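You operate a simulated robot arm through the tools that you are given. There is no shell and no other tool. Be economical: measure what you need, move in short steps, check, and stop when the job is done.

Carry out the task below with a simulated robot arm. There is one attempt and no reset: what you move stays moved.

TASK
Sample the white port with the probe and trim the muffle flow till the dew point reads about -46.
Fine: within one degree; shut the port lever before the probe goes back in its holder.
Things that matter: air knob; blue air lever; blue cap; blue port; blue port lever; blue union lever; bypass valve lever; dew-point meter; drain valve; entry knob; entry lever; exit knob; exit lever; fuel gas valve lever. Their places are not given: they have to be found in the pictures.

Only the result counts: the job must be done as asked and must still hold three seconds after the hand-in. Knocking over, shifting, dropping, spilling or breaking anything else fails it.

THE ROBOT
A 6-joint arm with a two-finger gripper, fixed in place. Base frame: the origin is at the foot of the arm, x ahead of it, y to its left, z up. Units: mm, degrees, N and s.
It reaches about 1298 mm from its shoulder. Its first joint turns from -149.0 to 149.0 degrees. Payload 1.57 kg.
Tool frame: the origin (TCP) lies between the finger pads and is the grasp point; the fingertips stand 21 mm ahead of it; z points along the fingers, y is the line along which they close. Largest opening 70 mm; the body of the gripper starts 50 mm behind the TCP.
Orientation is that of the tool frame in the base frame, as [roll, pitch, yaw] about the fixed x, y, z axes, in that order (R = Rz(yaw) Ry(pitch) Rx(roll)). With the fingers straight down and closing along the base's y, the tool's x points along the base's -x, its y along +y and its z along -z.

THE INTERFACE
- The arm moves only by the tool send_rows. Its argument "rows" is a list of rows, each a list of 7 numbers: the shift along the base's x, y, z in mm, then the turn, a rotation vector about the base's x, y, z in degrees, then the gripper command, from -1 (fully open) to 1 (shut), values between in proportion. In form: [[tx, ty, tz, wx, wy, wz, grip], ...]. A call has 1 to 12 rows; each row shifts and turns the commanded pose from where the row before left it. Rows are played at 5 a second. More than 50 mm and 8.6 degrees between two rows, or a gripper value outside its range, and nothing of the call is played. A pose out of reach is approached as far as the arm can. The call stops where the force on the tool passes 40 N (or 10 N more than at its start, if that is more) or the arm is blocked; 0.2 s more then pass. The fingers move at their own pace and stop on an object; they squeeze with about 25 N. The grip force told is the motor's: it shows also when the fingers shut on nothing. Time passes only in rows, and 0.2 s behind the last, so rows that do not move let the fingers close. The reply holds the time, the measured pose of the TCP, the force on the tool along the base axes, the opening and the grip force, in the units named above and with some noise, with the torque about the TCP (base axes, N m) and any sound that the robot's microphone picked up.
- Cameras (640 x 400 px; columns grow to the right, rows downward): "scene" is fixed at [221, 651.4, 1564.1]; the picture's right is [-0.96, -0.29, 0.00], its down [-0.11, 0.36, -0.93] and it looks along [0.27, -0.89, -0.38] (base axes); focal length 331 px, centre (320, 200). "wrist" rides on the gripper at [79, 4, -81] in the tool frame; the picture's right is [-0.05, 1.00, 0.00], its down [-0.67, -0.04, -0.74] and it looks along [-0.74, -0.04, 0.67] (tool axes); focal length 256 px, centre (320, 200).
- capture(camera): a new picture of that camera. The clock stands still meanwhile.
- lift_body(by): slides the trunk up (or, below 0, down) by that many mm; the arm rides with it, the base frame stays. It gives what a move gives, with no picture.
- probe_pixels(camera, pixels): for up to 12 pixels [column, row] of the newest picture of that camera ("zoom" is the newest enlarged one), the place [x, y, z] in the base frame of the surface seen there, good to about 3 mm. The clock stands still meanwhile.
- zoom(camera, box): a new picture of the part [left, top, right, bottom] of that camera's present view, enlarged. The clock stands still meanwhile.
- sign_off(): hands the job in; it is judged then, once.

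Work in short steps. Measure before you move; look again where a grasp or a placing could have gone wrong, and mend it. You have 80 turns and 34 pictures in all, those below and enlarged ones among them. Open the gripper and draw the arm clear of the work before you hand the job in, unless the task says otherwise; then end with one line.

The tools are called after ">>>" as a command line: name --pt "numbers of a row" for each row, then --argument value for the rest, lists and objects as JSON in quotes. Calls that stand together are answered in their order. send_rows: Moves the arm, as the interface text tells. Its arguments: {"type":"object","properties":{"rows":{"type":"array","items":{"type":"array","items":{"type":"number"}}}},"required":["rows"]} The other tools are called the same way: lift_body (by) slides the trunk up or down; capture (camera) takes a picture; probe_pixels (camera, pixels) gives the place of the surface under pixels of a picture; zoom (camera, box) takes an enlarged picture of a part of a camera's view; sign_off () hands the job in.

At the start:

```text
clock: 0.0
position: [493.5, -459.3, 1270.7]
orientation: [180.0, 0.0, 180.0]
wrist_force: [-1.2, -0.8, -0.4]
torque: [0.01, 0.0, 0.0]
opening: 70.2
finger_force: 0.0
trunk travel left (down, up): [-951.0, 19.0]
```

scene: 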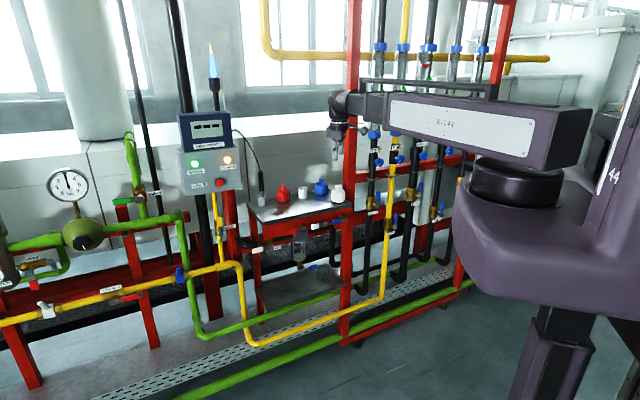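
wrist: 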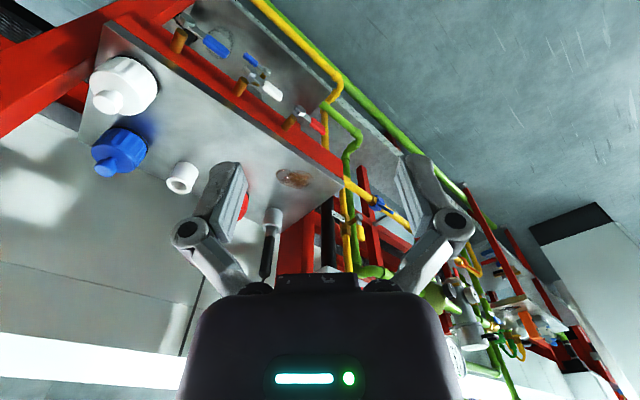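

The wrist view shows a shelf with caps, ports and levers; the scene shows the meter near (205,130). I zoom into the meter/shelf and the valve area.

>>> zoom --camera "scene" --box '[160, 90, 360, 280]'

>>> zoom --camera "scene" --box '[330, 0, 530, 125]'

>>> zoom --camera "scene" --box '[0, 130, 200, 330]'

>>> zoom --camera "scene" --box '[320, 100, 480, 260]'

```text
2.11 times, centred on (260, 185) of scene
```

zoom: 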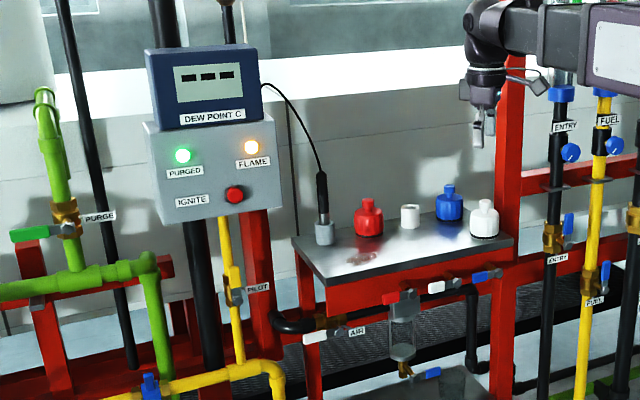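

```text
3.20 times, centred on (430, 62) of scene
```

zoom: 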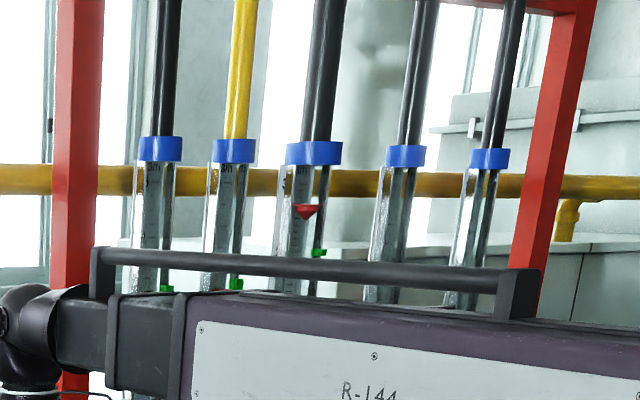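

```text
2.00 times, centred on (100, 230) of scene
```

zoom: 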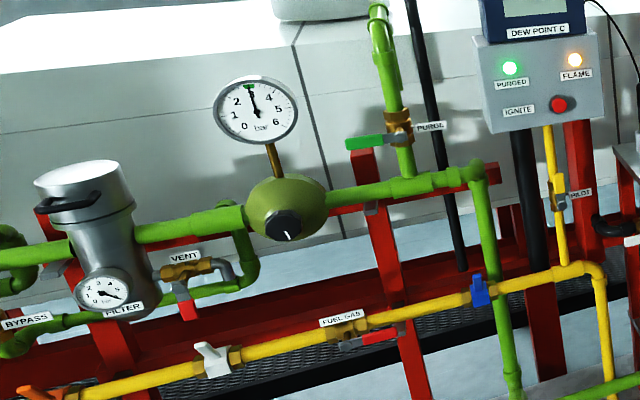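

```text
2.50 times, centred on (400, 180) of scene
```

zoom: 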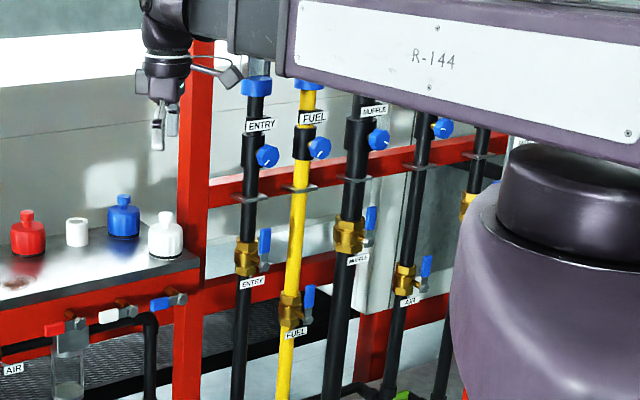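

Four fittings sit on the shelf: red cap, a small open white cylinder, blue cap and a white cap. The levers are under the front edge, and the MUFFLE knob is at about (423,156). I measure these.

>>> probe_pixels --camera "scene" --pixels '[[261, 183], [262, 201], [283, 194], [302.6, 192], [321, 186], [338, 194], [317, 226], [294, 231], [336, 221], [310, 267], [423, 155.6], [420, 187]]'

>>> zoom --camera "wrist" --box '[80, 0, 360, 280]'

>>> zoom --camera "scene" --box '[245, 160, 355, 280]'

```text
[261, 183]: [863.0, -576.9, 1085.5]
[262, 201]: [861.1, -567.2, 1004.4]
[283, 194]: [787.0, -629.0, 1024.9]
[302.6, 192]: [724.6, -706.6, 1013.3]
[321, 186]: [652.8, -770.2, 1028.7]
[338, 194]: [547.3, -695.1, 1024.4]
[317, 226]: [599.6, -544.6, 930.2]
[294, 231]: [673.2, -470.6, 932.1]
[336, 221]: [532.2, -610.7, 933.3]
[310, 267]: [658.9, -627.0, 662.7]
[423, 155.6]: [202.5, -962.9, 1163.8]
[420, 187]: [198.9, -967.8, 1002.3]
```

```text
1.43 times, centred on (220, 140) of wrist
```

zoom: 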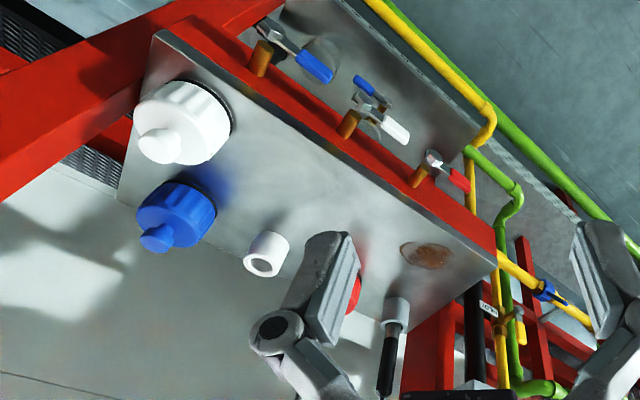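

```text
3.33 times, centred on (300, 220) of scene
```

zoom: 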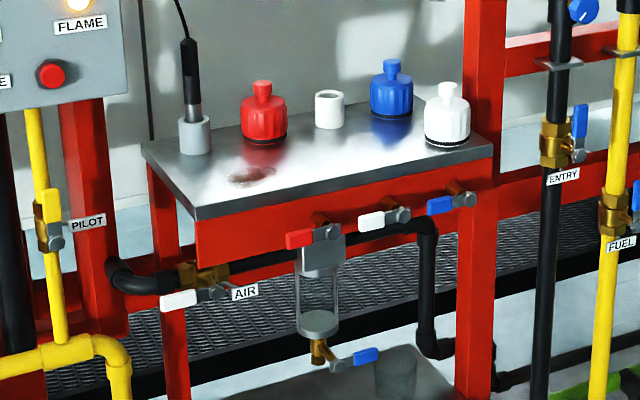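

White port is the open middle cylinder near (725,-707,1013), and the probe stands in its holder near (862,-570). I measure the knob row and lever details for orientation, and start turning the wrist toward a horizontal approach square to the bench.

>>> probe_pixels --camera "scene" --pixels '[[379, 162], [399.6, 159], [448.8, 151], [421, 153], [425, 158], [378, 196], [386, 204], [422, 184], [418, 196], [205, 130], [225, 147], [180, 120]]'

>>> probe_pixels --camera "zoom" --pixels '[[190, 50], [193, 85], [194, 110], [195, 122], [195, 145], [329, 95], [329, 120], [363, 222], [380, 219], [405, 215], [375, 235], [318, 325]]'

>>> send_rows --pt "-10 10 0 0 0 8.5 -1" --pt "-10 10 0 0 0 8.5 -1" --pt "-10 10 0 0 0 8.5 -1" --pt "-10 10 0 0 0 8.5 -1" --pt "-10 10 0 0 0 8.5 -1" --pt "-10 10 0 0 0 8.5 -1" --pt "-10 10 0 0 0 8.5 -1" --pt "0 0 0 0 0 8.5 -1"

```text
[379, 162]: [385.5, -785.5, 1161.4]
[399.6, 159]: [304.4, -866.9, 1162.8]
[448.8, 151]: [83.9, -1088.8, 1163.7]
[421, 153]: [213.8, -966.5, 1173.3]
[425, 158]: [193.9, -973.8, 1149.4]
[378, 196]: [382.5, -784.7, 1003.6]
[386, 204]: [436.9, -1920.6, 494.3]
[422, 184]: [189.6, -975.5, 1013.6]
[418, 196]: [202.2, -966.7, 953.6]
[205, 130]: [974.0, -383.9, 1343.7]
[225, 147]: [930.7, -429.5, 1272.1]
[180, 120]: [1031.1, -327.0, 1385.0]
```

```text
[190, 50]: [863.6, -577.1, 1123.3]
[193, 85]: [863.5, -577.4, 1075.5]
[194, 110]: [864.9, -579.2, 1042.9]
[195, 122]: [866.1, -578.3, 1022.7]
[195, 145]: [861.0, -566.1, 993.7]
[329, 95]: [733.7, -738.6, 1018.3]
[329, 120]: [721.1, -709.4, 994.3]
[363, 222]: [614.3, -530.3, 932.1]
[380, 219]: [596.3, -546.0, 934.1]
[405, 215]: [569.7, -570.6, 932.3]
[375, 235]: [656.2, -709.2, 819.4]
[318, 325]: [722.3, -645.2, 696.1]
```

```text
clock: 1.8
position: [423.3, -390.4, 1269.4]
orientation: [179.9, -0.1, -111.8]
wrist_force: [-0.5, -0.8, 0.1]
torque: [0.01, 0.01, 0.01]
opening: 70.1
finger_force: 0.1
trunk travel left (down, up): [-951.0, 19.0]
```

Knob panel is parallel to the bench front (45°). Continuing the yaw turn by 67°, then tilt 90°.

>>> send_rows --pt "0 0 0 0 0 8.35 -1" --pt "0 0 0 0 0 8.35 -1" --pt "0 0 0 0 0 8.35 -1" --pt "0 0 0 0 0 8.35 -1" --pt "0 0 0 0 0 8.35 -1" --pt "0 0 0 0 0 8.35 -1" --pt "0 0 0 0 0 8.35 -1" --pt "0 0 0 0 0 8.35 -1"

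>>> send_rows --pt "0 0 0 -5.785 -5.785 0 -1" --pt "0 0 0 -5.785 -5.785 0 -1" --pt "0 0 0 -5.785 -5.785 0 -1" --pt "0 0 0 -5.785 -5.785 0 -1" --pt "0 0 0 -5.785 -5.785 0 -1" --pt "0 0 0 -5.785 -5.785 0 -1" --pt "0 0 0 -5.785 -5.785 0 -1" --pt "0 0 0 -5.785 -5.785 0 -1" --pt "0 0 0 -5.785 -5.785 0 -1" --pt "0 0 0 -5.785 -5.785 0 -1" --pt "0 0 0 -5.785 -5.785 0 -1"

>>> capture --camera "wrist"

>>> capture --camera "scene"

```text
clock: 3.6
position: [424.1, -389.7, 1270.6]
orientation: [179.9, 0.1, -53.6]
wrist_force: [0.2, 0.5, -0.4]
torque: [0.01, 0.0, -0.02]
opening: 70.0
finger_force: 0.0
out of reach, approached as far as the arm can: row 8
trunk travel left (down, up): [-951.0, 19.0]
```

```text
clock: 6.0
position: [525.5, -479.2, 1456.3]
orientation: [-88.9, -81.3, -136.2]
wrist_force: [-0.3, 1.1, 0.7]
torque: [0.0, -0.04, -0.01]
opening: 69.8
finger_force: 0.0
out of reach, approached as far as the arm can: row 2, 3, 4, 5, 6, 7, 8, 9, 10, 11
trunk travel left (down, up): [-951.0, 19.0]
```

```text
25 pictures are left
```

wrist: 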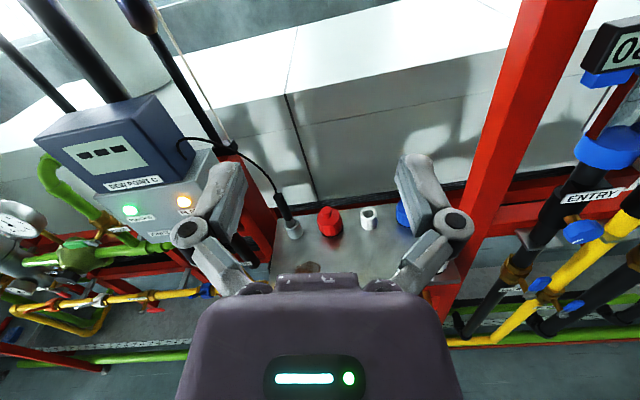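

```text
24 pictures are left
```

scene: 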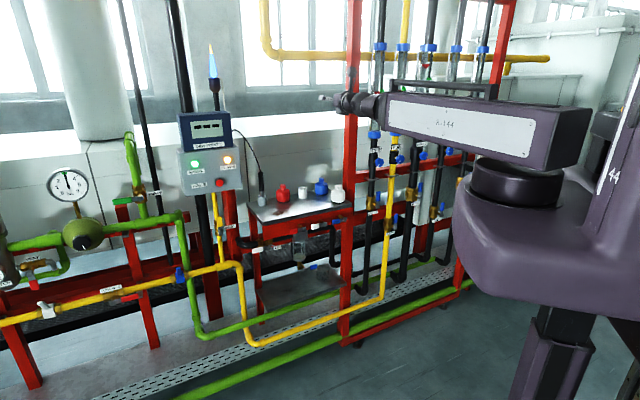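

The tool is nearly horizontal (tilted ~9°) but the spot was at a limit of reach. I lower the trunk so the arm works near its natural height and check the pose.

>>> lift_body --by -200

>>> send_rows --pt "0 0 0 0 0 0 -1" --pt "0 0 0 0 0 0 -1"

```text
clock: 8.2
position: [525.1, -478.2, 1256.0]
orientation: [-89.8, -81.3, -135.4]
wrist_force: [0.4, 0.4, -0.6]
torque: [-0.04, 0.0, 0.0]
opening: 69.8
finger_force: 0.2
trunk travel left (down, up): [-751.0, 219.0]
```

```text
clock: 8.8
position: [526.0, -477.7, 1256.8]
orientation: [-89.8, -81.3, -135.2]
wrist_force: [-0.2, 0.2, 0.4]
torque: [0.0, 0.01, 0.03]
opening: 70.1
finger_force: 0.1
trunk travel left (down, up): [-751.0, 219.0]
```

Remaining error is an 8.7° roll about the tool axis; I correct it while moving a little.

>>> send_rows --pt "0 0 0 -3.07 3.07 0 -1" --pt "0 0 0 -3.07 3.07 0 -1" --pt "0 0 0 0 0 0 -1"

```text
clock: 9.6
position: [525.2, -476.9, 1256.2]
orientation: [0.3, -90.0, 134.6]
wrist_force: [-0.3, -0.3, 0.0]
torque: [0.0, -0.04, 0.02]
opening: 70.3
finger_force: 0.0
trunk travel left (down, up): [-751.0, 219.0]
```

Orientation is now horizontal. I lower the trunk to probe-handle height (z≈1096), then move to a point 120 mm in front of the probe.

>>> lift_body --by -161

>>> send_rows --pt "37 -3.4 0 0 0 0 -1" --pt "37 -3.4 0 0 0 0 -1" --pt "37 -3.4 0 0 0 0 -1" --pt "37 -3.4 0 0 0 0 -1" --pt "37 -3.4 0 0 0 0 -1" --pt "37 -3.4 0 0 0 0 -1" --pt "37 -3.4 0 0 0 0 -1"

>>> capture --camera "wrist"

```text
clock: 11.4
position: [525.0, -479.6, 1095.0]
orientation: [-31.2, -89.9, 166.0]
wrist_force: [-0.5, -0.7, 0.1]
torque: [0.01, 0.02, 0.01]
opening: 70.1
finger_force: 0.0
trunk travel left (down, up): [-590.0, 380.0]
```

```text
clock: 13.0
position: [775.7, -501.7, 1094.6]
orientation: [-162.7, -89.9, -62.3]
wrist_force: [0.4, 0.1, 0.8]
torque: [0.01, -0.01, -0.01]
opening: 70.0
finger_force: 0.0
out of reach, approached as far as the arm can: row 1
trunk travel left (down, up): [-590.0, 380.0]
```

```text
23 pictures are left
```

wrist: 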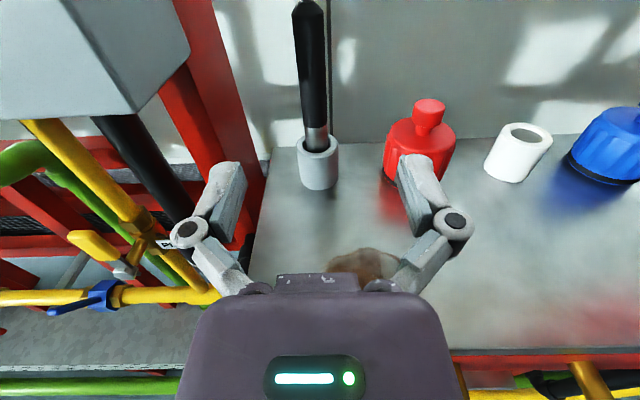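

Probe appears centred in view at (313,90). I measure it and the open port precisely.

>>> probe_pixels --camera "wrist" --pixels '[[308, 20], [312, 80], [316, 125], [317, 137], [303, 145], [332, 145], [317, 170], [506, 135], [550, 143], [524, 126], [520, 165], [430, 103]]'

>>> zoom --camera "wrist" --box '[240, 0, 400, 200]'

```text
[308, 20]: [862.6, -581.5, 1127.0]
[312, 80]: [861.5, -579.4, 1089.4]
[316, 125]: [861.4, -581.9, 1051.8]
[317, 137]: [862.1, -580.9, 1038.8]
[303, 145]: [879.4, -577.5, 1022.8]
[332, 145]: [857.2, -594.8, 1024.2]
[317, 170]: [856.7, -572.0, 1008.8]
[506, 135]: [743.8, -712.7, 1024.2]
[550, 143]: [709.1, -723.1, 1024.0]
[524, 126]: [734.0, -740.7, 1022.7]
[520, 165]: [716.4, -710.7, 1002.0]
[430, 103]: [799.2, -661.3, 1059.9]
```

```text
2.00 times, centred on (320, 100) of wrist
```

zoom: 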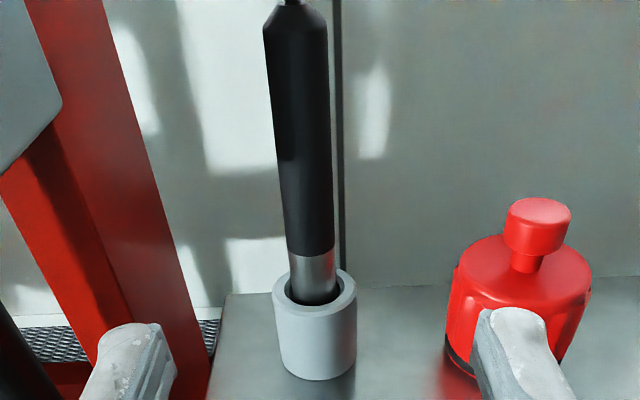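

Probe axis ≈ (870,-588), port axis ≈ (727,-726). Before moving in, I check the red post at left and box edge clearance.

>>> probe_pixels --camera "wrist" --pixels '[[215, 60], [232, 110], [258, 190], [188, 45], [150, 110], [340, 60], [260, 240]]'

```text
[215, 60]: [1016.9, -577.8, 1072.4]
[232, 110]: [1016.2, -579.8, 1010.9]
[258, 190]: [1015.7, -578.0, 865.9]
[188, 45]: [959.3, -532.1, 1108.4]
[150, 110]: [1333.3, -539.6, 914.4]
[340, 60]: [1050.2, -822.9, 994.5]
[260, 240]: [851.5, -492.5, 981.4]
```

Clear by ~55 mm. I advance straight in around the probe handle.

>>> send_rows --pt "31.6 -29 0 0 0 0 -1" --pt "31.6 -29 -1 0 0 0 -1" --pt "21 -19 -1 0 0 0 -1" --pt "10.6 -9.8 0 0 0 0 -1" --pt "0 0 0 0 0 0 -1"

>>> zoom --camera "wrist" --box '[160, 0, 480, 300]'

```text
clock: 14.2
position: [868.9, -588.0, 1095.6]
orientation: [-139.6, -89.9, -85.6]
wrist_force: [1.6, -0.8, -0.3]
torque: [-0.01, 0.01, -0.01]
opening: 70.0
finger_force: 0.1
trunk travel left (down, up): [-590.0, 380.0]
```

```text
1.33 times, centred on (320, 150) of wrist
```

zoom: 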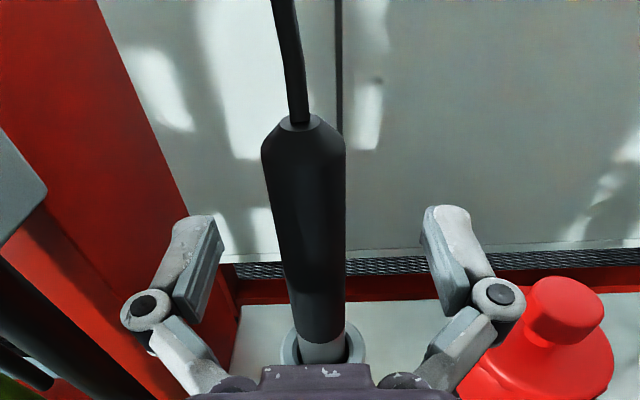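

The handle is between the fingers, centred. Closing.

>>> send_rows --pt "0 0 0 0 0 0 0.0" --pt "0 0 0 0 0 0 0.5" --pt "0 0 0 0 0 0 1" --pt "0 0 0 0 0 0 1" --pt "0 0 0 0 0 0 1"

>>> send_rows --pt "0 0 10 0 0 0 1" --pt "0 0 15 0 0 0 1" --pt "0 0 20 0 0 0 1" --pt "0 0 20 0 0 0 1" --pt "0 0 20 0 0 0 1" --pt "0 0 0 0 0 0 1"

>>> capture --camera "scene"

>>> zoom --camera "scene" --box '[215, 110, 355, 250]'

```text
clock: 15.4
position: [868.4, -589.0, 1094.2]
orientation: [-138.9, -89.9, -86.2]
wrist_force: [0.3, 1.3, -0.5]
torque: [0.17, -0.02, -0.01]
opening: 19.9
finger_force: 24.7
trunk travel left (down, up): [-590.0, 380.0]
```

```text
clock: 16.8
position: [867.9, -588.0, 1095.5]
orientation: [-19.5, -89.9, 154.3]
wrist_force: [0.2, 0.0, 0.9]
torque: [0.01, -0.01, -0.01]
opening: 20.0
finger_force: 24.9
out of reach, approached as far as the arm can: row 1, 2, 3, 4, 5
trunk travel left (down, up): [-590.0, 380.0]
```

```text
20 pictures are left
```

scene: 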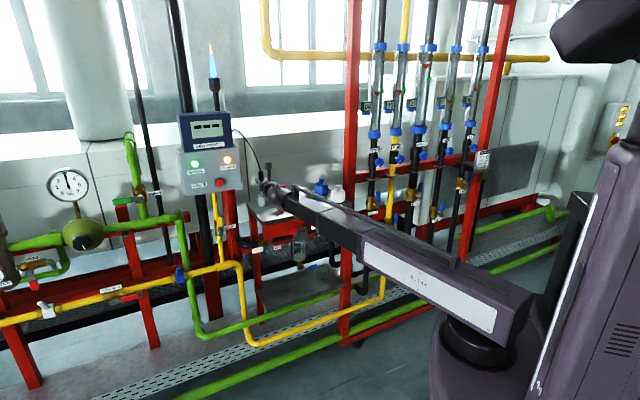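

```text
2.86 times, centred on (285, 180) of scene
```

zoom: 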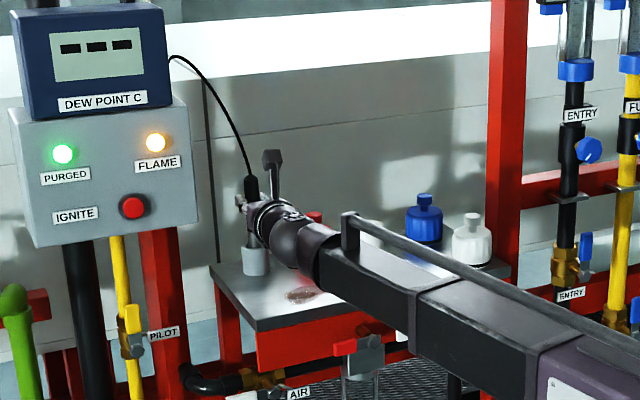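

Vertical moves must come from the trunk in this posture. Probe is gripped (20 mm). I lift by 100 and look.

>>> lift_body --by 100

>>> zoom --camera "scene" --box '[215, 90, 355, 230]'

```text
clock: 18.1
position: [869.1, -588.0, 1194.7]
orientation: [-19.7, -89.9, 154.6]
wrist_force: [0.7, 0.9, -0.3]
torque: [0.12, -0.1, 0.06]
opening: 19.3
finger_force: 25.6
trunk travel left (down, up): [-690.0, 280.0]
```

```text
2.86 times, centred on (285, 160) of scene
```

zoom: 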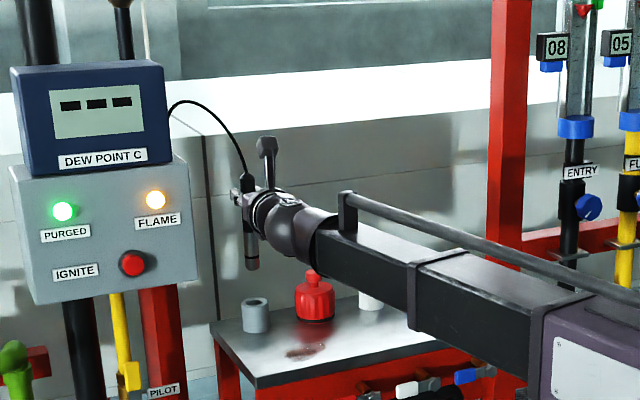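

Probe is out of its holder. I measure the tip height for clearance over the red cap.

>>> probe_pixels --camera "zoom" --pixels '[[252, 252], [253, 265], [252, 235], [256, 300], [312, 280], [262, 150], [250, 200]]'

```text
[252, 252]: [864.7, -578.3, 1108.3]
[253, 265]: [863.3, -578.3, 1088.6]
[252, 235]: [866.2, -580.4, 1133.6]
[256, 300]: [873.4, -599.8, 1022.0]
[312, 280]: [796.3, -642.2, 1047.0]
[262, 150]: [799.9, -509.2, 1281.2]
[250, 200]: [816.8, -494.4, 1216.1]
```

Tip is at z≈1085, red cap top ≈1060. I raise another 25 mm and carry the probe by (-140,-139) to above the white port.

>>> lift_body --by 25

>>> send_rows --pt "-28 -27.8 0 0 0 0 1" --pt "-28 -27.8 0 0 0 0 1" --pt "-28 -27.8 0 0 0 0 1" --pt "-28 -27.8 0 0 0 0 1" --pt "-28 -27.8 0 0 0 0 1" --pt "0 0 0 0 0 0 1"

```text
clock: 18.9
position: [868.6, -587.8, 1219.5]
orientation: [-19.5, -90.0, 154.3]
wrist_force: [0.1, 0.1, -0.1]
torque: [-0.04, 0.03, -0.02]
opening: 19.7
finger_force: 24.9
trunk travel left (down, up): [-715.0, 255.0]
```

```text
clock: 20.2
position: [727.5, -726.1, 1220.8]
orientation: [-22.7, -89.9, 157.5]
wrist_force: [-0.5, -0.3, -0.8]
torque: [0.03, 0.01, -0.01]
opening: 19.9
finger_force: 24.7
trunk travel left (down, up): [-715.0, 255.0]
```

I look from both cameras at the probe above the port before lowering.

>>> zoom --camera "scene" --box '[255, 120, 355, 220]'

>>> capture --camera "wrist"

```text
4.00 times, centred on (305, 170) of scene
```

zoom: 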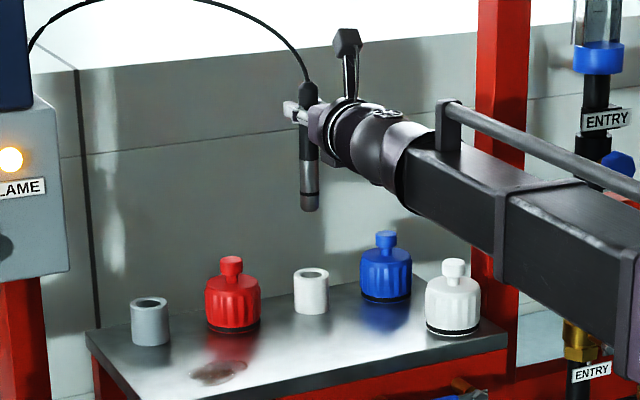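

```text
16 pictures are left
```

wrist: 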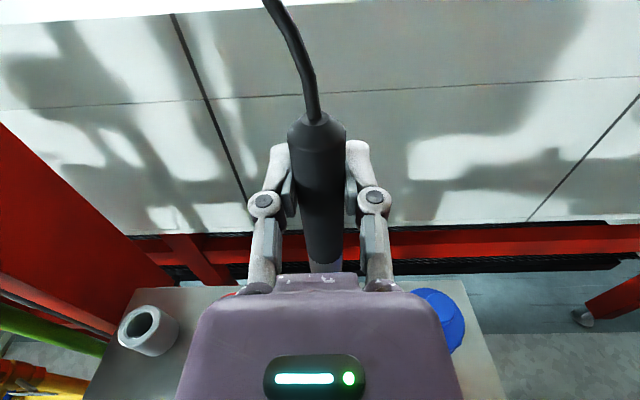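

I must check that the forearm won't come down on the white cap; measuring the forearm's edges and the cap.

>>> probe_pixels --camera "zoom" --pixels '[[405, 165], [412, 205], [480, 210], [500, 270], [550, 230], [600, 310], [630, 260], [453, 265], [453, 310], [385, 145], [310, 207], [310, 275]]'

```text
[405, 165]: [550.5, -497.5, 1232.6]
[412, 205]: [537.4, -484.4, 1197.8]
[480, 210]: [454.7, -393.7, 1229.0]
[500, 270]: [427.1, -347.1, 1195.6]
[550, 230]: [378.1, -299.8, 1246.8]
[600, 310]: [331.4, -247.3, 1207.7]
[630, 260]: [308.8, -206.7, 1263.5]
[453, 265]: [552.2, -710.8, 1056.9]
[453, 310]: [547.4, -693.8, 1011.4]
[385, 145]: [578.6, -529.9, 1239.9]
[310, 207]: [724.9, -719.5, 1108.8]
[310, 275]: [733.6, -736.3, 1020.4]
```

Forearm runs along the bench normal at u≈-40..+40, well clear of the white cap (u≥80). I lower to just above the rim, then further in stages.

>>> lift_body --by -78

>>> zoom --camera "scene" --box '[277, 150, 327, 210]'

```text
clock: 21.4
position: [726.5, -728.6, 1142.5]
orientation: [-22.7, -89.9, 157.5]
wrist_force: [-0.4, -0.2, -1.2]
torque: [-0.02, 0.05, -0.04]
opening: 19.7
finger_force: 24.2
trunk travel left (down, up): [-637.0, 333.0]
```

```text
6.67 times, centred on (302, 180) of scene
```

zoom: 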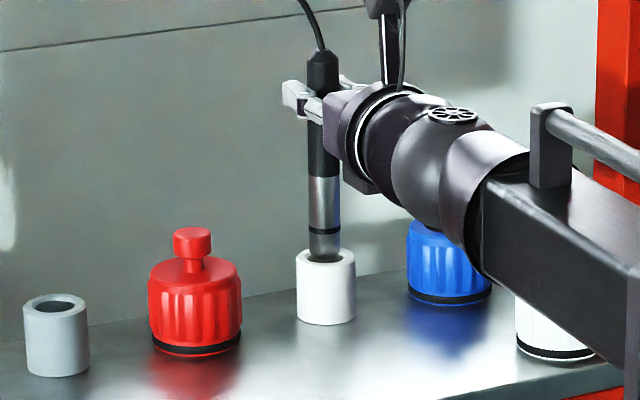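

The tip looks close to the hole; I measure tip and rim points to verify the depth-direction alignment.

>>> probe_pixels --camera "zoom" --pixels '[[325, 245], [325, 257], [325, 215], [314, 245], [336, 245], [300, 257], [352, 257], [327, 267], [325, 290], [327, 252], [345, 250], [304, 252]]'

```text
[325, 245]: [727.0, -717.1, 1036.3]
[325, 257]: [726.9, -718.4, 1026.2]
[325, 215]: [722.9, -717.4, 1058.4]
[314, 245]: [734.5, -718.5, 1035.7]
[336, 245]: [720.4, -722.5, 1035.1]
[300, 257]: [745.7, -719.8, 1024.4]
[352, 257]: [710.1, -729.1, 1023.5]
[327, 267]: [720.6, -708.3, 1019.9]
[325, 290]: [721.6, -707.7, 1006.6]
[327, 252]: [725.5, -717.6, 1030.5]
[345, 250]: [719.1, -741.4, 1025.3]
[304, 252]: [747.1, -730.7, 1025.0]
```

Tip axis ≈ (731,-726) versus port axis ≈ (729.5,-726): aligned. Lowering gently.

>>> lift_body --by -14

>>> lift_body --by -14

```text
clock: 22.0
position: [728.6, -728.0, 1128.2]
orientation: [-22.3, -89.9, 157.1]
wrist_force: [-0.4, -0.1, -1.4]
torque: [0.02, -0.02, 0.0]
opening: 19.5
finger_force: 25.5
trunk travel left (down, up): [-623.0, 347.0]
```

```text
clock: 22.6
position: [727.6, -727.7, 1115.7]
orientation: [-22.6, -89.9, 157.5]
wrist_force: [0.8, -0.3, -0.4]
torque: [0.06, 0.0, 0.04]
opening: 19.7
finger_force: 24.9
trunk travel left (down, up): [-609.0, 361.0]
```

No contact force; continuing down in small steps until seated (expected at z≈1095).

>>> lift_body --by -12

>>> lift_body --by -6

>>> lift_body --by -3

>>> zoom --camera "scene" --box '[180, 100, 330, 210]'

```text
clock: 23.2
position: [725.9, -726.5, 1103.1]
orientation: [-17.0, -89.8, 151.8]
wrist_force: [0.2, -0.4, 11.1]
torque: [0.04, -0.03, -0.04]
opening: 19.7
finger_force: 24.9
trunk travel left (down, up): [-597.0, 373.0]
```

```text
clock: 23.8
position: [726.3, -727.1, 1097.9]
orientation: [-14.1, -89.9, 148.8]
wrist_force: [-1.2, 0.9, 14.7]
torque: [0.2, 0.13, -0.02]
opening: 19.6
finger_force: 25.5
trunk travel left (down, up): [-591.0, 379.0]
```

```text
clock: 24.3
position: [725.4, -725.7, 1095.6]
orientation: [-13.9, -89.8, 148.7]
wrist_force: [-1.1, 1.1, 16.6]
torque: [0.09, 0.1, -0.03]
opening: 19.7
finger_force: 24.3
trunk travel left (down, up): [-588.0, 382.0]
```

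```text
3.64 times, centred on (255, 155) of scene
```

zoom: 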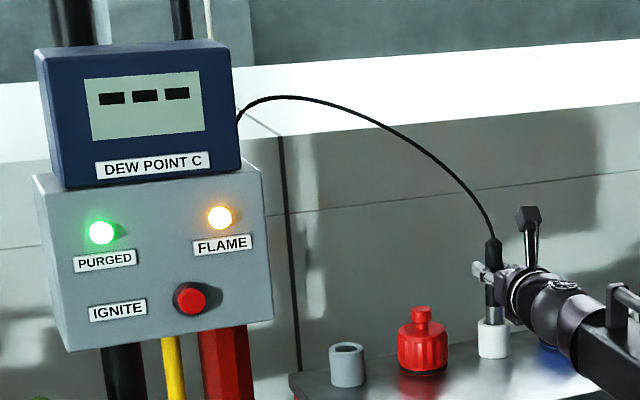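

Probe seems seated in the port with a steady 16 N down. I release and back straight out along the bench normal.

>>> send_rows --pt "0 0 0 0 0 0 0.0" --pt "0 0 0 0 0 0 -1" --pt "0 0 0 0 0 0 -1"

>>> send_rows --pt "-10 10 0 0 0 0 -1" --pt "-20 20 0 0 0 0 -1" --pt "-30 30 0 0 0 0 -1" --pt "-35 35 0 0 0 0 -1" --pt "-35 35 0 0 0 0 -1" --pt "-35 35 0 0 0 0 -1" --pt "-35 35 0 0 0 0 -1" --pt "0 0 0 0 0 0 -1"

>>> capture --camera "wrist"

```text
clock: 25.1
position: [727.7, -727.5, 1093.8]
orientation: [-23.2, -89.8, 158.2]
wrist_force: [0.6, 0.2, 0.1]
torque: [0.0, -0.01, -0.03]
opening: 69.8
finger_force: 0.1
trunk travel left (down, up): [-588.0, 382.0]
```

```text
clock: 26.9
position: [528.2, -526.5, 1093.9]
orientation: [-8.2, -89.7, 143.0]
wrist_force: [0.8, 0.9, 0.6]
torque: [0.02, -0.01, -0.04]
opening: 70.0
finger_force: 0.0
out of reach, approached as far as the arm can: row 6
trunk travel left (down, up): [-588.0, 382.0]
```

```text
13 pictures are left
```

wrist: 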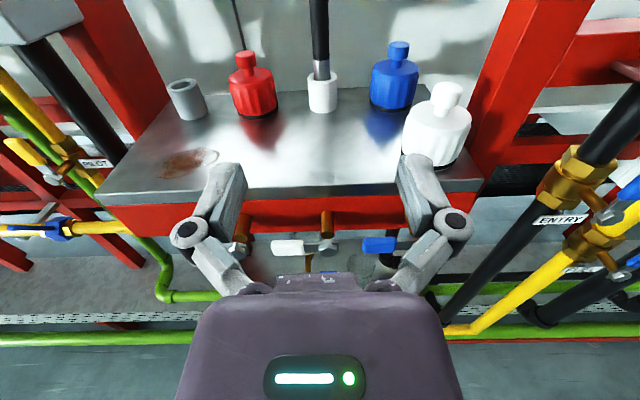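

Probe stands upright in the port (320,60). Now a close look at the white lever at (300,247).

>>> zoom --camera "wrist" --box '[230, 200, 410, 290]'

>>> probe_pixels --camera "wrist" --pixels '[[275, 247], [287, 247], [300, 247], [310, 246], [327, 245], [326, 215], [326, 230], [320, 255], [380, 245], [335, 248]]'

```text
3.56 times, centred on (320, 245) of wrist
```

zoom: 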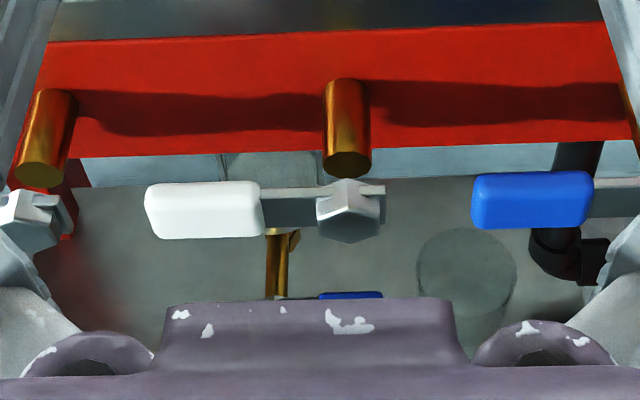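

```text
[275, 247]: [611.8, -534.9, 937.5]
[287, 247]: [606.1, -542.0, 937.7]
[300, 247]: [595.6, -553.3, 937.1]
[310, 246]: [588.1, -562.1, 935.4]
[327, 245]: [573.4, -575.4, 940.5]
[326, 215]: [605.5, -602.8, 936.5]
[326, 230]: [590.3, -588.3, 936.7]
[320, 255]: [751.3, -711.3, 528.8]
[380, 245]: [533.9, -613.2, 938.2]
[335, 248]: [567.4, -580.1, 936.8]
```

The handle pivots about a horizontal axis at ≈(573,-575,932), pointing left (crosswise); open should be vertical. I'll close the fingers, drop below the handle, and push it up with the trunk.

>>> send_rows --pt "14 14 0 0 0 0 1" --pt "14 14 0 0 0 0 1" --pt "0 0 0 0 0 0 1" --pt "0 0 0 0 0 0 1"

>>> lift_body --by -191

```text
clock: 27.9
position: [550.7, -504.7, 1092.8]
orientation: [-49.8, -89.8, -175.4]
wrist_force: [0.8, 0.1, -0.3]
torque: [0.0, 0.03, -0.03]
opening: 0.0
finger_force: 25.5
out of reach, approached as far as the arm can: row 2
trunk travel left (down, up): [-588.0, 382.0]
```

```text
clock: 30.0
position: [550.0, -504.7, 901.7]
orientation: [-49.6, -89.9, -175.5]
wrist_force: [0.5, 0.7, -0.6]
torque: [-0.02, 0.0, 0.03]
opening: 0.3
finger_force: 24.7
trunk travel left (down, up): [-397.0, 573.0]
```

Now move in under the handle.

>>> send_rows --pt "16 -12 0 0 0 0 1" --pt "16 -12 0 0 0 0 1" --pt "16 -12 0 0 0 0 1" --pt "0 0 0 0 0 0 1"

>>> zoom --camera "wrist" --box '[200, 60, 440, 280]'

```text
clock: 31.0
position: [600.9, -538.9, 903.0]
orientation: [-14.7, -89.8, 149.6]
wrist_force: [0.1, -0.4, -0.1]
torque: [-0.01, 0.01, 0.04]
opening: 0.1
finger_force: 24.4
trunk travel left (down, up): [-397.0, 573.0]
```

```text
1.82 times, centred on (320, 170) of wrist
```

zoom: 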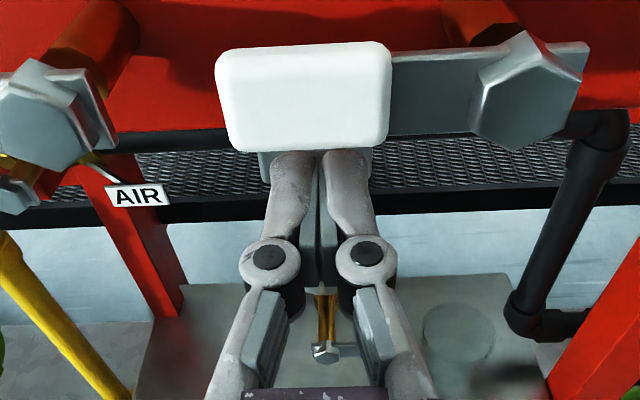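

Fingertips are under the white handle. Lifting in steps.

>>> lift_body --by 20

>>> lift_body --by 18

```text
clock: 31.5
position: [600.3, -540.4, 911.0]
orientation: [-81.8, -89.9, -143.1]
wrist_force: [1.0, -3.4, -24.0]
torque: [0.17, 0.17, -0.14]
opening: 6.0
finger_force: 28.2
trunk travel left (down, up): [-408.0, 562.0]
stopped: the force on the tool passed its limit at 74 N (the readings are from after the stop); the commanded pose is now the measured one
```

```text
clock: 31.8
position: [599.5, -539.8, 911.6]
orientation: [-112.8, -90.0, -112.2]
wrist_force: [-0.5, -3.2, -30.9]
torque: [0.22, 0.2, -0.08]
opening: 5.9
finger_force: 28.5
trunk travel left (down, up): [-409.0, 561.0]
stopped: the force on the tool passed its limit at 62 N (the readings are from after the stop); the commanded pose is now the measured one
```

It resists upward (hard stop), so it should swing down. I lower off, back out, and come in above.

>>> lift_body --by -15

>>> send_rows --pt "-20 20 0 0 0 0 1" --pt "-22 22 0 0 0 0 1" --pt "0 0 0 0 0 0 1"

>>> lift_body --by 70

>>> zoom --camera "wrist" --box '[200, 100, 440, 300]'

```text
clock: 32.4
position: [599.6, -538.6, 898.6]
orientation: [-40.2, -89.9, 175.3]
wrist_force: [0.2, 0.3, -0.2]
torque: [0.0, -0.03, -0.02]
opening: 0.1
finger_force: 28.5
trunk travel left (down, up): [-394.0, 576.0]
```

```text
clock: 33.2
position: [556.7, -495.6, 899.5]
orientation: [-42.4, -89.8, 177.4]
wrist_force: [-0.4, 0.1, 0.5]
torque: [-0.02, -0.02, -0.04]
opening: 0.1
finger_force: 28.4
trunk travel left (down, up): [-394.0, 576.0]
```

```text
clock: 34.3
position: [555.2, -495.9, 969.6]
orientation: [-42.8, -89.9, 177.7]
wrist_force: [-0.2, -0.6, 0.8]
torque: [0.0, 0.02, 0.01]
opening: 0.0
finger_force: 29.2
trunk travel left (down, up): [-464.0, 506.0]
```

```text
2.00 times, centred on (320, 200) of wrist
```

zoom: 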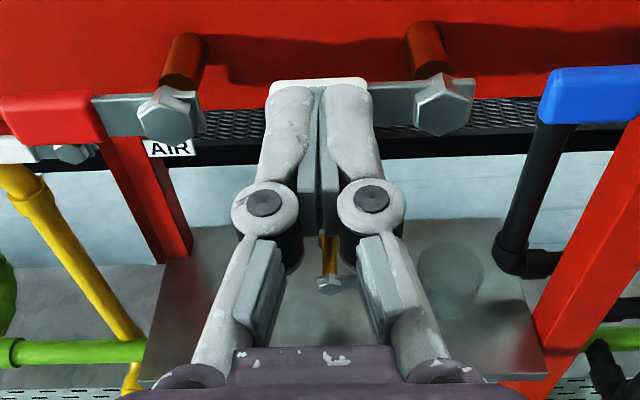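

Handle unmoved. Moving in above it and pushing down.

>>> send_rows --pt "15 -15 0 0 0 0 1" --pt "15 -15 0 0 0 0 1" --pt "14 -14 0 0 0 0 1" --pt "0 0 0 0 0 0 1"

>>> lift_body --by -35

>>> lift_body --by -15

```text
clock: 35.3
position: [600.2, -541.3, 969.3]
orientation: [-38.1, -89.8, 173.2]
wrist_force: [0.2, 0.4, -0.1]
torque: [0.0, 0.03, 0.01]
opening: 0.0
finger_force: 28.4
trunk travel left (down, up): [-464.0, 506.0]
```

```text
clock: 36.0
position: [600.8, -542.0, 935.4]
orientation: [-41.9, -89.9, 176.9]
wrist_force: [-1.0, 0.4, -0.2]
torque: [0.01, -0.02, -0.01]
opening: 0.1
finger_force: 28.5
trunk travel left (down, up): [-429.0, 541.0]
```

```text
clock: 36.7
position: [600.6, -541.6, 919.3]
orientation: [-43.2, -89.8, 178.2]
wrist_force: [0.1, 0.7, 0.2]
torque: [-0.02, 0.02, -0.05]
opening: 0.0
finger_force: 28.4
trunk travel left (down, up): [-414.0, 556.0]
```

No resistance; I look to see if the handle moved.

>>> zoom --camera "wrist" --box '[200, 60, 440, 280]'

```text
1.82 times, centred on (320, 170) of wrist
```

zoom: 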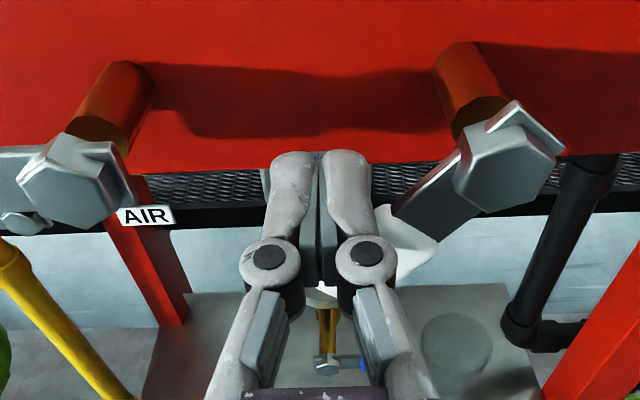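

Handle is ~40° down and moves freely. Lower further and push it right to vertical.

>>> lift_body --by -22

>>> send_rows --pt "-6 -6 0 0 0 0 1" --pt "-6 -6 0 0 0 0 1" --pt "-5 -5 0 0 0 0 1" --pt "-3 -3 0 0 0 0 1" --pt "-2 -2 0 0 0 0 1" --pt "0 0 0 0 0 0 1"

>>> zoom --camera "scene" --box '[170, 100, 350, 250]'

```text
clock: 37.4
position: [601.0, -541.2, 897.0]
orientation: [-40.7, -89.8, 175.7]
wrist_force: [-0.7, -0.4, 1.1]
torque: [0.01, -0.01, 0.02]
opening: 0.1
finger_force: 28.4
trunk travel left (down, up): [-392.0, 578.0]
```

```text
clock: 38.3
position: [585.6, -553.8, 896.9]
orientation: [-21.1, -89.8, 157.4]
wrist_force: [7.8, 9.5, -2.5]
torque: [0.05, 0.0, 0.05]
opening: 0.0
finger_force: 28.8
trunk travel left (down, up): [-392.0, 578.0]
stopped in row 4: the force on the tool passed its limit at 45 N (the readings are from after the stop); the commanded pose is now the measured one
```

```text
2.67 times, centred on (260, 175) of scene
```

zoom: 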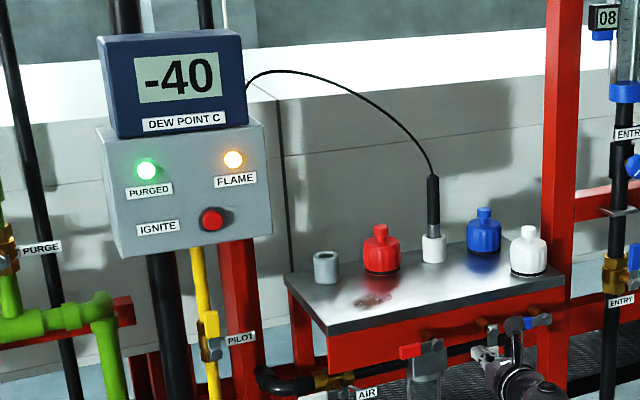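

Meter now reads -40 with the lever on its open stop. I back out and raise to knob height (z≈1164).

>>> send_rows --pt "4 4 0 0 0 0 1" --pt "-12 12 0 0 0 0 1" --pt "-20 20 0 0 0 0 1" --pt "-20 20 0 0 0 0 1" --pt "0 0 0 0 0 0 1"

>>> lift_body --by 267

>>> send_rows --pt "-33 -33 0 0 0 0 1" --pt "-33 -33 0 0 0 0 0" --pt "-33 -33 0 0 0 0 -0.2" --pt "-33 -33 0 0 0 0 -0.2" --pt "-33 -33 0 0 0 0 -0.2" --pt "-33 -33 0 0 0 0 -0.2" --pt "-33 -33 0 0 0 0 -0.2" --pt "0 0 0 0 0 0 -0.2"

>>> capture --camera "wrist"

```text
clock: 39.5
position: [536.3, -498.8, 897.3]
orientation: [-30.1, -89.9, 166.0]
wrist_force: [-0.9, -0.6, 0.7]
torque: [0.04, 0.01, 0.01]
opening: 0.2
finger_force: 28.6
trunk travel left (down, up): [-392.0, 578.0]
```

```text
clock: 42.2
position: [535.8, -500.1, 1164.2]
orientation: [-33.3, -89.9, 169.4]
wrist_force: [0.4, -0.3, -0.5]
torque: [-0.01, -0.01, 0.02]
opening: 0.0
finger_force: 28.6
trunk travel left (down, up): [-659.0, 311.0]
```

```text
clock: 44.0
position: [304.5, -730.9, 1164.4]
orientation: [-73.6, -89.9, -150.4]
wrist_force: [0.0, -0.5, 0.3]
torque: [0.0, -0.01, 0.0]
opening: 42.2
finger_force: 0.0
trunk travel left (down, up): [-659.0, 311.0]
```

```text
7 pictures are left
```

wrist: 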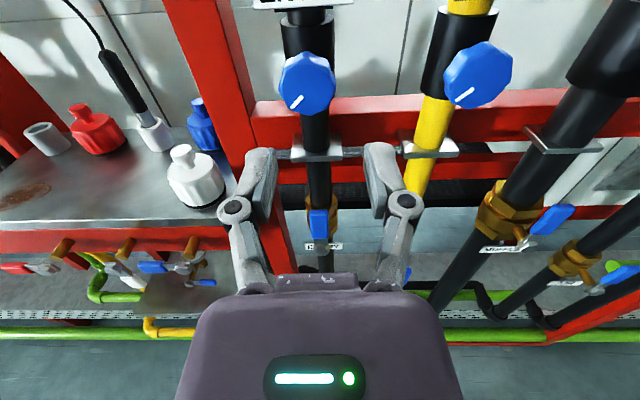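

Entry knob is at (307,83); geometry of the muffle knob should be alike. I measure the entry and fuel knobs here and the muffle knob in the scene picture.

>>> probe_pixels --camera "wrist" --pixels '[[307, 83], [284, 83], [331, 83], [307, 60], [307, 108], [478, 76], [450, 80], [506, 76], [478, 50], [315, 45], [316, 130], [350, 153]]'

>>> probe_pixels --camera "scene" --pixels '[[423, 155], [421, 155], [425, 155], [423, 152], [423, 158], [417, 155], [379, 162], [379, 159], [379, 165], [377, 162], [381, 162], [400, 159]]'

```text
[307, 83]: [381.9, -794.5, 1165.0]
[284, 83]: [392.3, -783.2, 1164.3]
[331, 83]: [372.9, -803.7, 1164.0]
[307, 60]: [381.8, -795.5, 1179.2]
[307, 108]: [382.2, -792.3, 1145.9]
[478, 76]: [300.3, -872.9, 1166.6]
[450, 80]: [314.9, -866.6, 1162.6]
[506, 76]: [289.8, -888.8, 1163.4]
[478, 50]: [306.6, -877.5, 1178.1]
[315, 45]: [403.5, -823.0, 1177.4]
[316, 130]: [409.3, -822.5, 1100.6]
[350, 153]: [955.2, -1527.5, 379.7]
```

```text
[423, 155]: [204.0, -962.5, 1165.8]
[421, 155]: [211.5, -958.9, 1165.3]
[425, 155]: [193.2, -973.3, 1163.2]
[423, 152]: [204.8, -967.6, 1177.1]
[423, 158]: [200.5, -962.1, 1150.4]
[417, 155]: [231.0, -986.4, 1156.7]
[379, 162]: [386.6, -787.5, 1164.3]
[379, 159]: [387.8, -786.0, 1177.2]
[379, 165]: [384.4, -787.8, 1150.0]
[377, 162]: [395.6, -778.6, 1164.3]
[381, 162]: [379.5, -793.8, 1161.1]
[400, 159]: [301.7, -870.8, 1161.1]
```

Knobs are ~42 mm across, face at n≈-831. Move along to the muffle knob and look.

>>> send_rows --pt "-34 -34 0 0 0 0 -0.5" --pt "-34 -34 0 0 0 0 -0.8" --pt "-34 -34 0 0 0 0 -0.8" --pt "-34 -34 0 0 0 0 -0.8" --pt "-32 -32 0 0 0 0 -0.8" --pt "0 0 0 0 0 0 -0.8"

>>> capture --camera "wrist"

```text
clock: 45.5
position: [135.2, -900.3, 1163.6]
orientation: [-28.3, -89.7, 164.3]
wrist_force: [-0.6, 1.1, 0.2]
torque: [0.01, -0.03, 0.01]
opening: 62.9
finger_force: 0.0
trunk travel left (down, up): [-659.0, 311.0]
```

```text
6 pictures are left
```

wrist: 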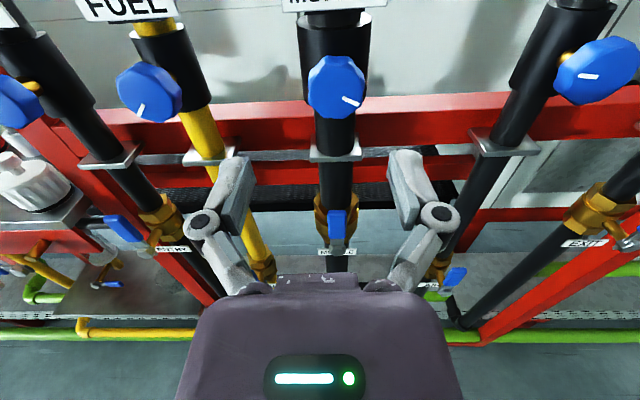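

Muffle knob centred at (337,88) with pointer near 4 o'clock. Measuring for the grasp.

>>> probe_pixels --camera "wrist" --pixels '[[337, 88], [312, 88], [362, 88], [337, 62], [337, 113], [344, 97], [359, 105], [337, 45], [337, 135], [330, 88]]'

```text
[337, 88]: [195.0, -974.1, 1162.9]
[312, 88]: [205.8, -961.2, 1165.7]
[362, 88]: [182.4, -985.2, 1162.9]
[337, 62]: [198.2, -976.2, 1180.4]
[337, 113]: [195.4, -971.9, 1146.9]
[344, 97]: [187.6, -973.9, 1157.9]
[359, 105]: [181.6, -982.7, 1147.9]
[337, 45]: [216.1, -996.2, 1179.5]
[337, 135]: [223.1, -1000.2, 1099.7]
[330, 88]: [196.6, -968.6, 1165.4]
```

Knob axis ≈ (194,-973,1163). I move in with fingers either side and close on it.

>>> send_rows --pt "-7 -7 0 0 0 0 -0.8" --pt "21 -21 0 0 0 0 -0.8" --pt "21 -21 0 0 0 0 -0.8" --pt "12 -12 0 0 0 0 -0.8" --pt "9.6 -9.6 0 0 0 0 -0.8" --pt "0 0 0 0 0 0 -0.8"

>>> send_rows --pt "0 0 0 0 0 0 0.0" --pt "0 0 0 0 0 0 1" --pt "0 0 0 0 0 0 1" --pt "0 0 0 0 0 0 1"

```text
clock: 46.9
position: [192.6, -970.1, 1164.9]
orientation: [-18.2, -89.6, 154.1]
wrist_force: [1.0, 0.5, 0.1]
torque: [0.01, 0.02, 0.02]
opening: 63.0
finger_force: 0.0
trunk travel left (down, up): [-659.0, 311.0]
```

```text
clock: 47.9
position: [191.5, -969.6, 1165.9]
orientation: [-22.5, -89.5, 158.4]
wrist_force: [-8.1, -1.9, 0.2]
torque: [0.14, 0.2, -0.44]
opening: 40.9
finger_force: 32.2
trunk travel left (down, up): [-659.0, 311.0]
```

Gripped at 41 mm. I turn it 24° counter-clockwise as a trial and wait for the meter.

>>> send_rows --pt "0 0 0 -2.83 2.83 0 1" --pt "0 0 0 -2.83 2.83 0 1" --pt "0 0 0 -2.83 2.83 0 1" --pt "0 0 0 -2.83 2.83 0 1" --pt "0 0 0 -2.83 2.83 0 1" --pt "0 0 0 -2.83 2.83 0 1" --pt "0 0 0 0 0 0 1" --pt "0 0 0 0 0 0 1" --pt "0 0 0 0 0 0 1" --pt "0 0 0 0 0 0 1" --pt "0 0 0 0 0 0 1" --pt "0 0 0 0 0 0 1"

>>> send_rows --pt "0 0 0 0 0 0 1" --pt "0 0 0 0 0 0 1" --pt "0 0 0 0 0 0 1" --pt "0 0 0 0 0 0 1" --pt "0 0 0 0 0 0 1" --pt "0 0 0 0 0 0 1" --pt "0 0 0 0 0 0 1" --pt "0 0 0 0 0 0 1" --pt "0 0 0 0 0 0 1" --pt "0 0 0 0 0 0 1" --pt "0 0 0 0 0 0 1" --pt "0 0 0 0 0 0 1"

>>> zoom --camera "scene" --box '[170, 20, 470, 210]'

```text
clock: 50.5
position: [191.8, -968.7, 1164.6]
orientation: [90.0, -66.1, 45.9]
wrist_force: [1.8, -14.5, 23.5]
torque: [-0.5, -0.37, 0.09]
opening: 41.0
finger_force: 31.7
trunk travel left (down, up): [-659.0, 311.0]
```

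```text
clock: 53.0
position: [192.8, -968.3, 1163.2]
orientation: [90.2, -66.1, 45.8]
wrist_force: [-1.2, -15.5, 21.7]
torque: [-0.33, -0.17, -0.07]
opening: 40.8
finger_force: 32.2
trunk travel left (down, up): [-659.0, 311.0]
```

```text
2.11 times, centred on (320, 115) of scene
```

zoom: 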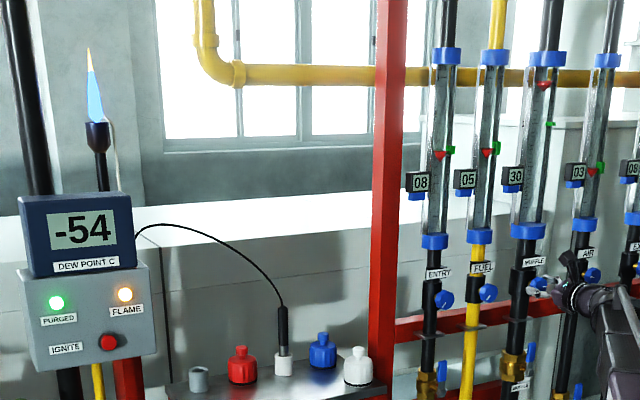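

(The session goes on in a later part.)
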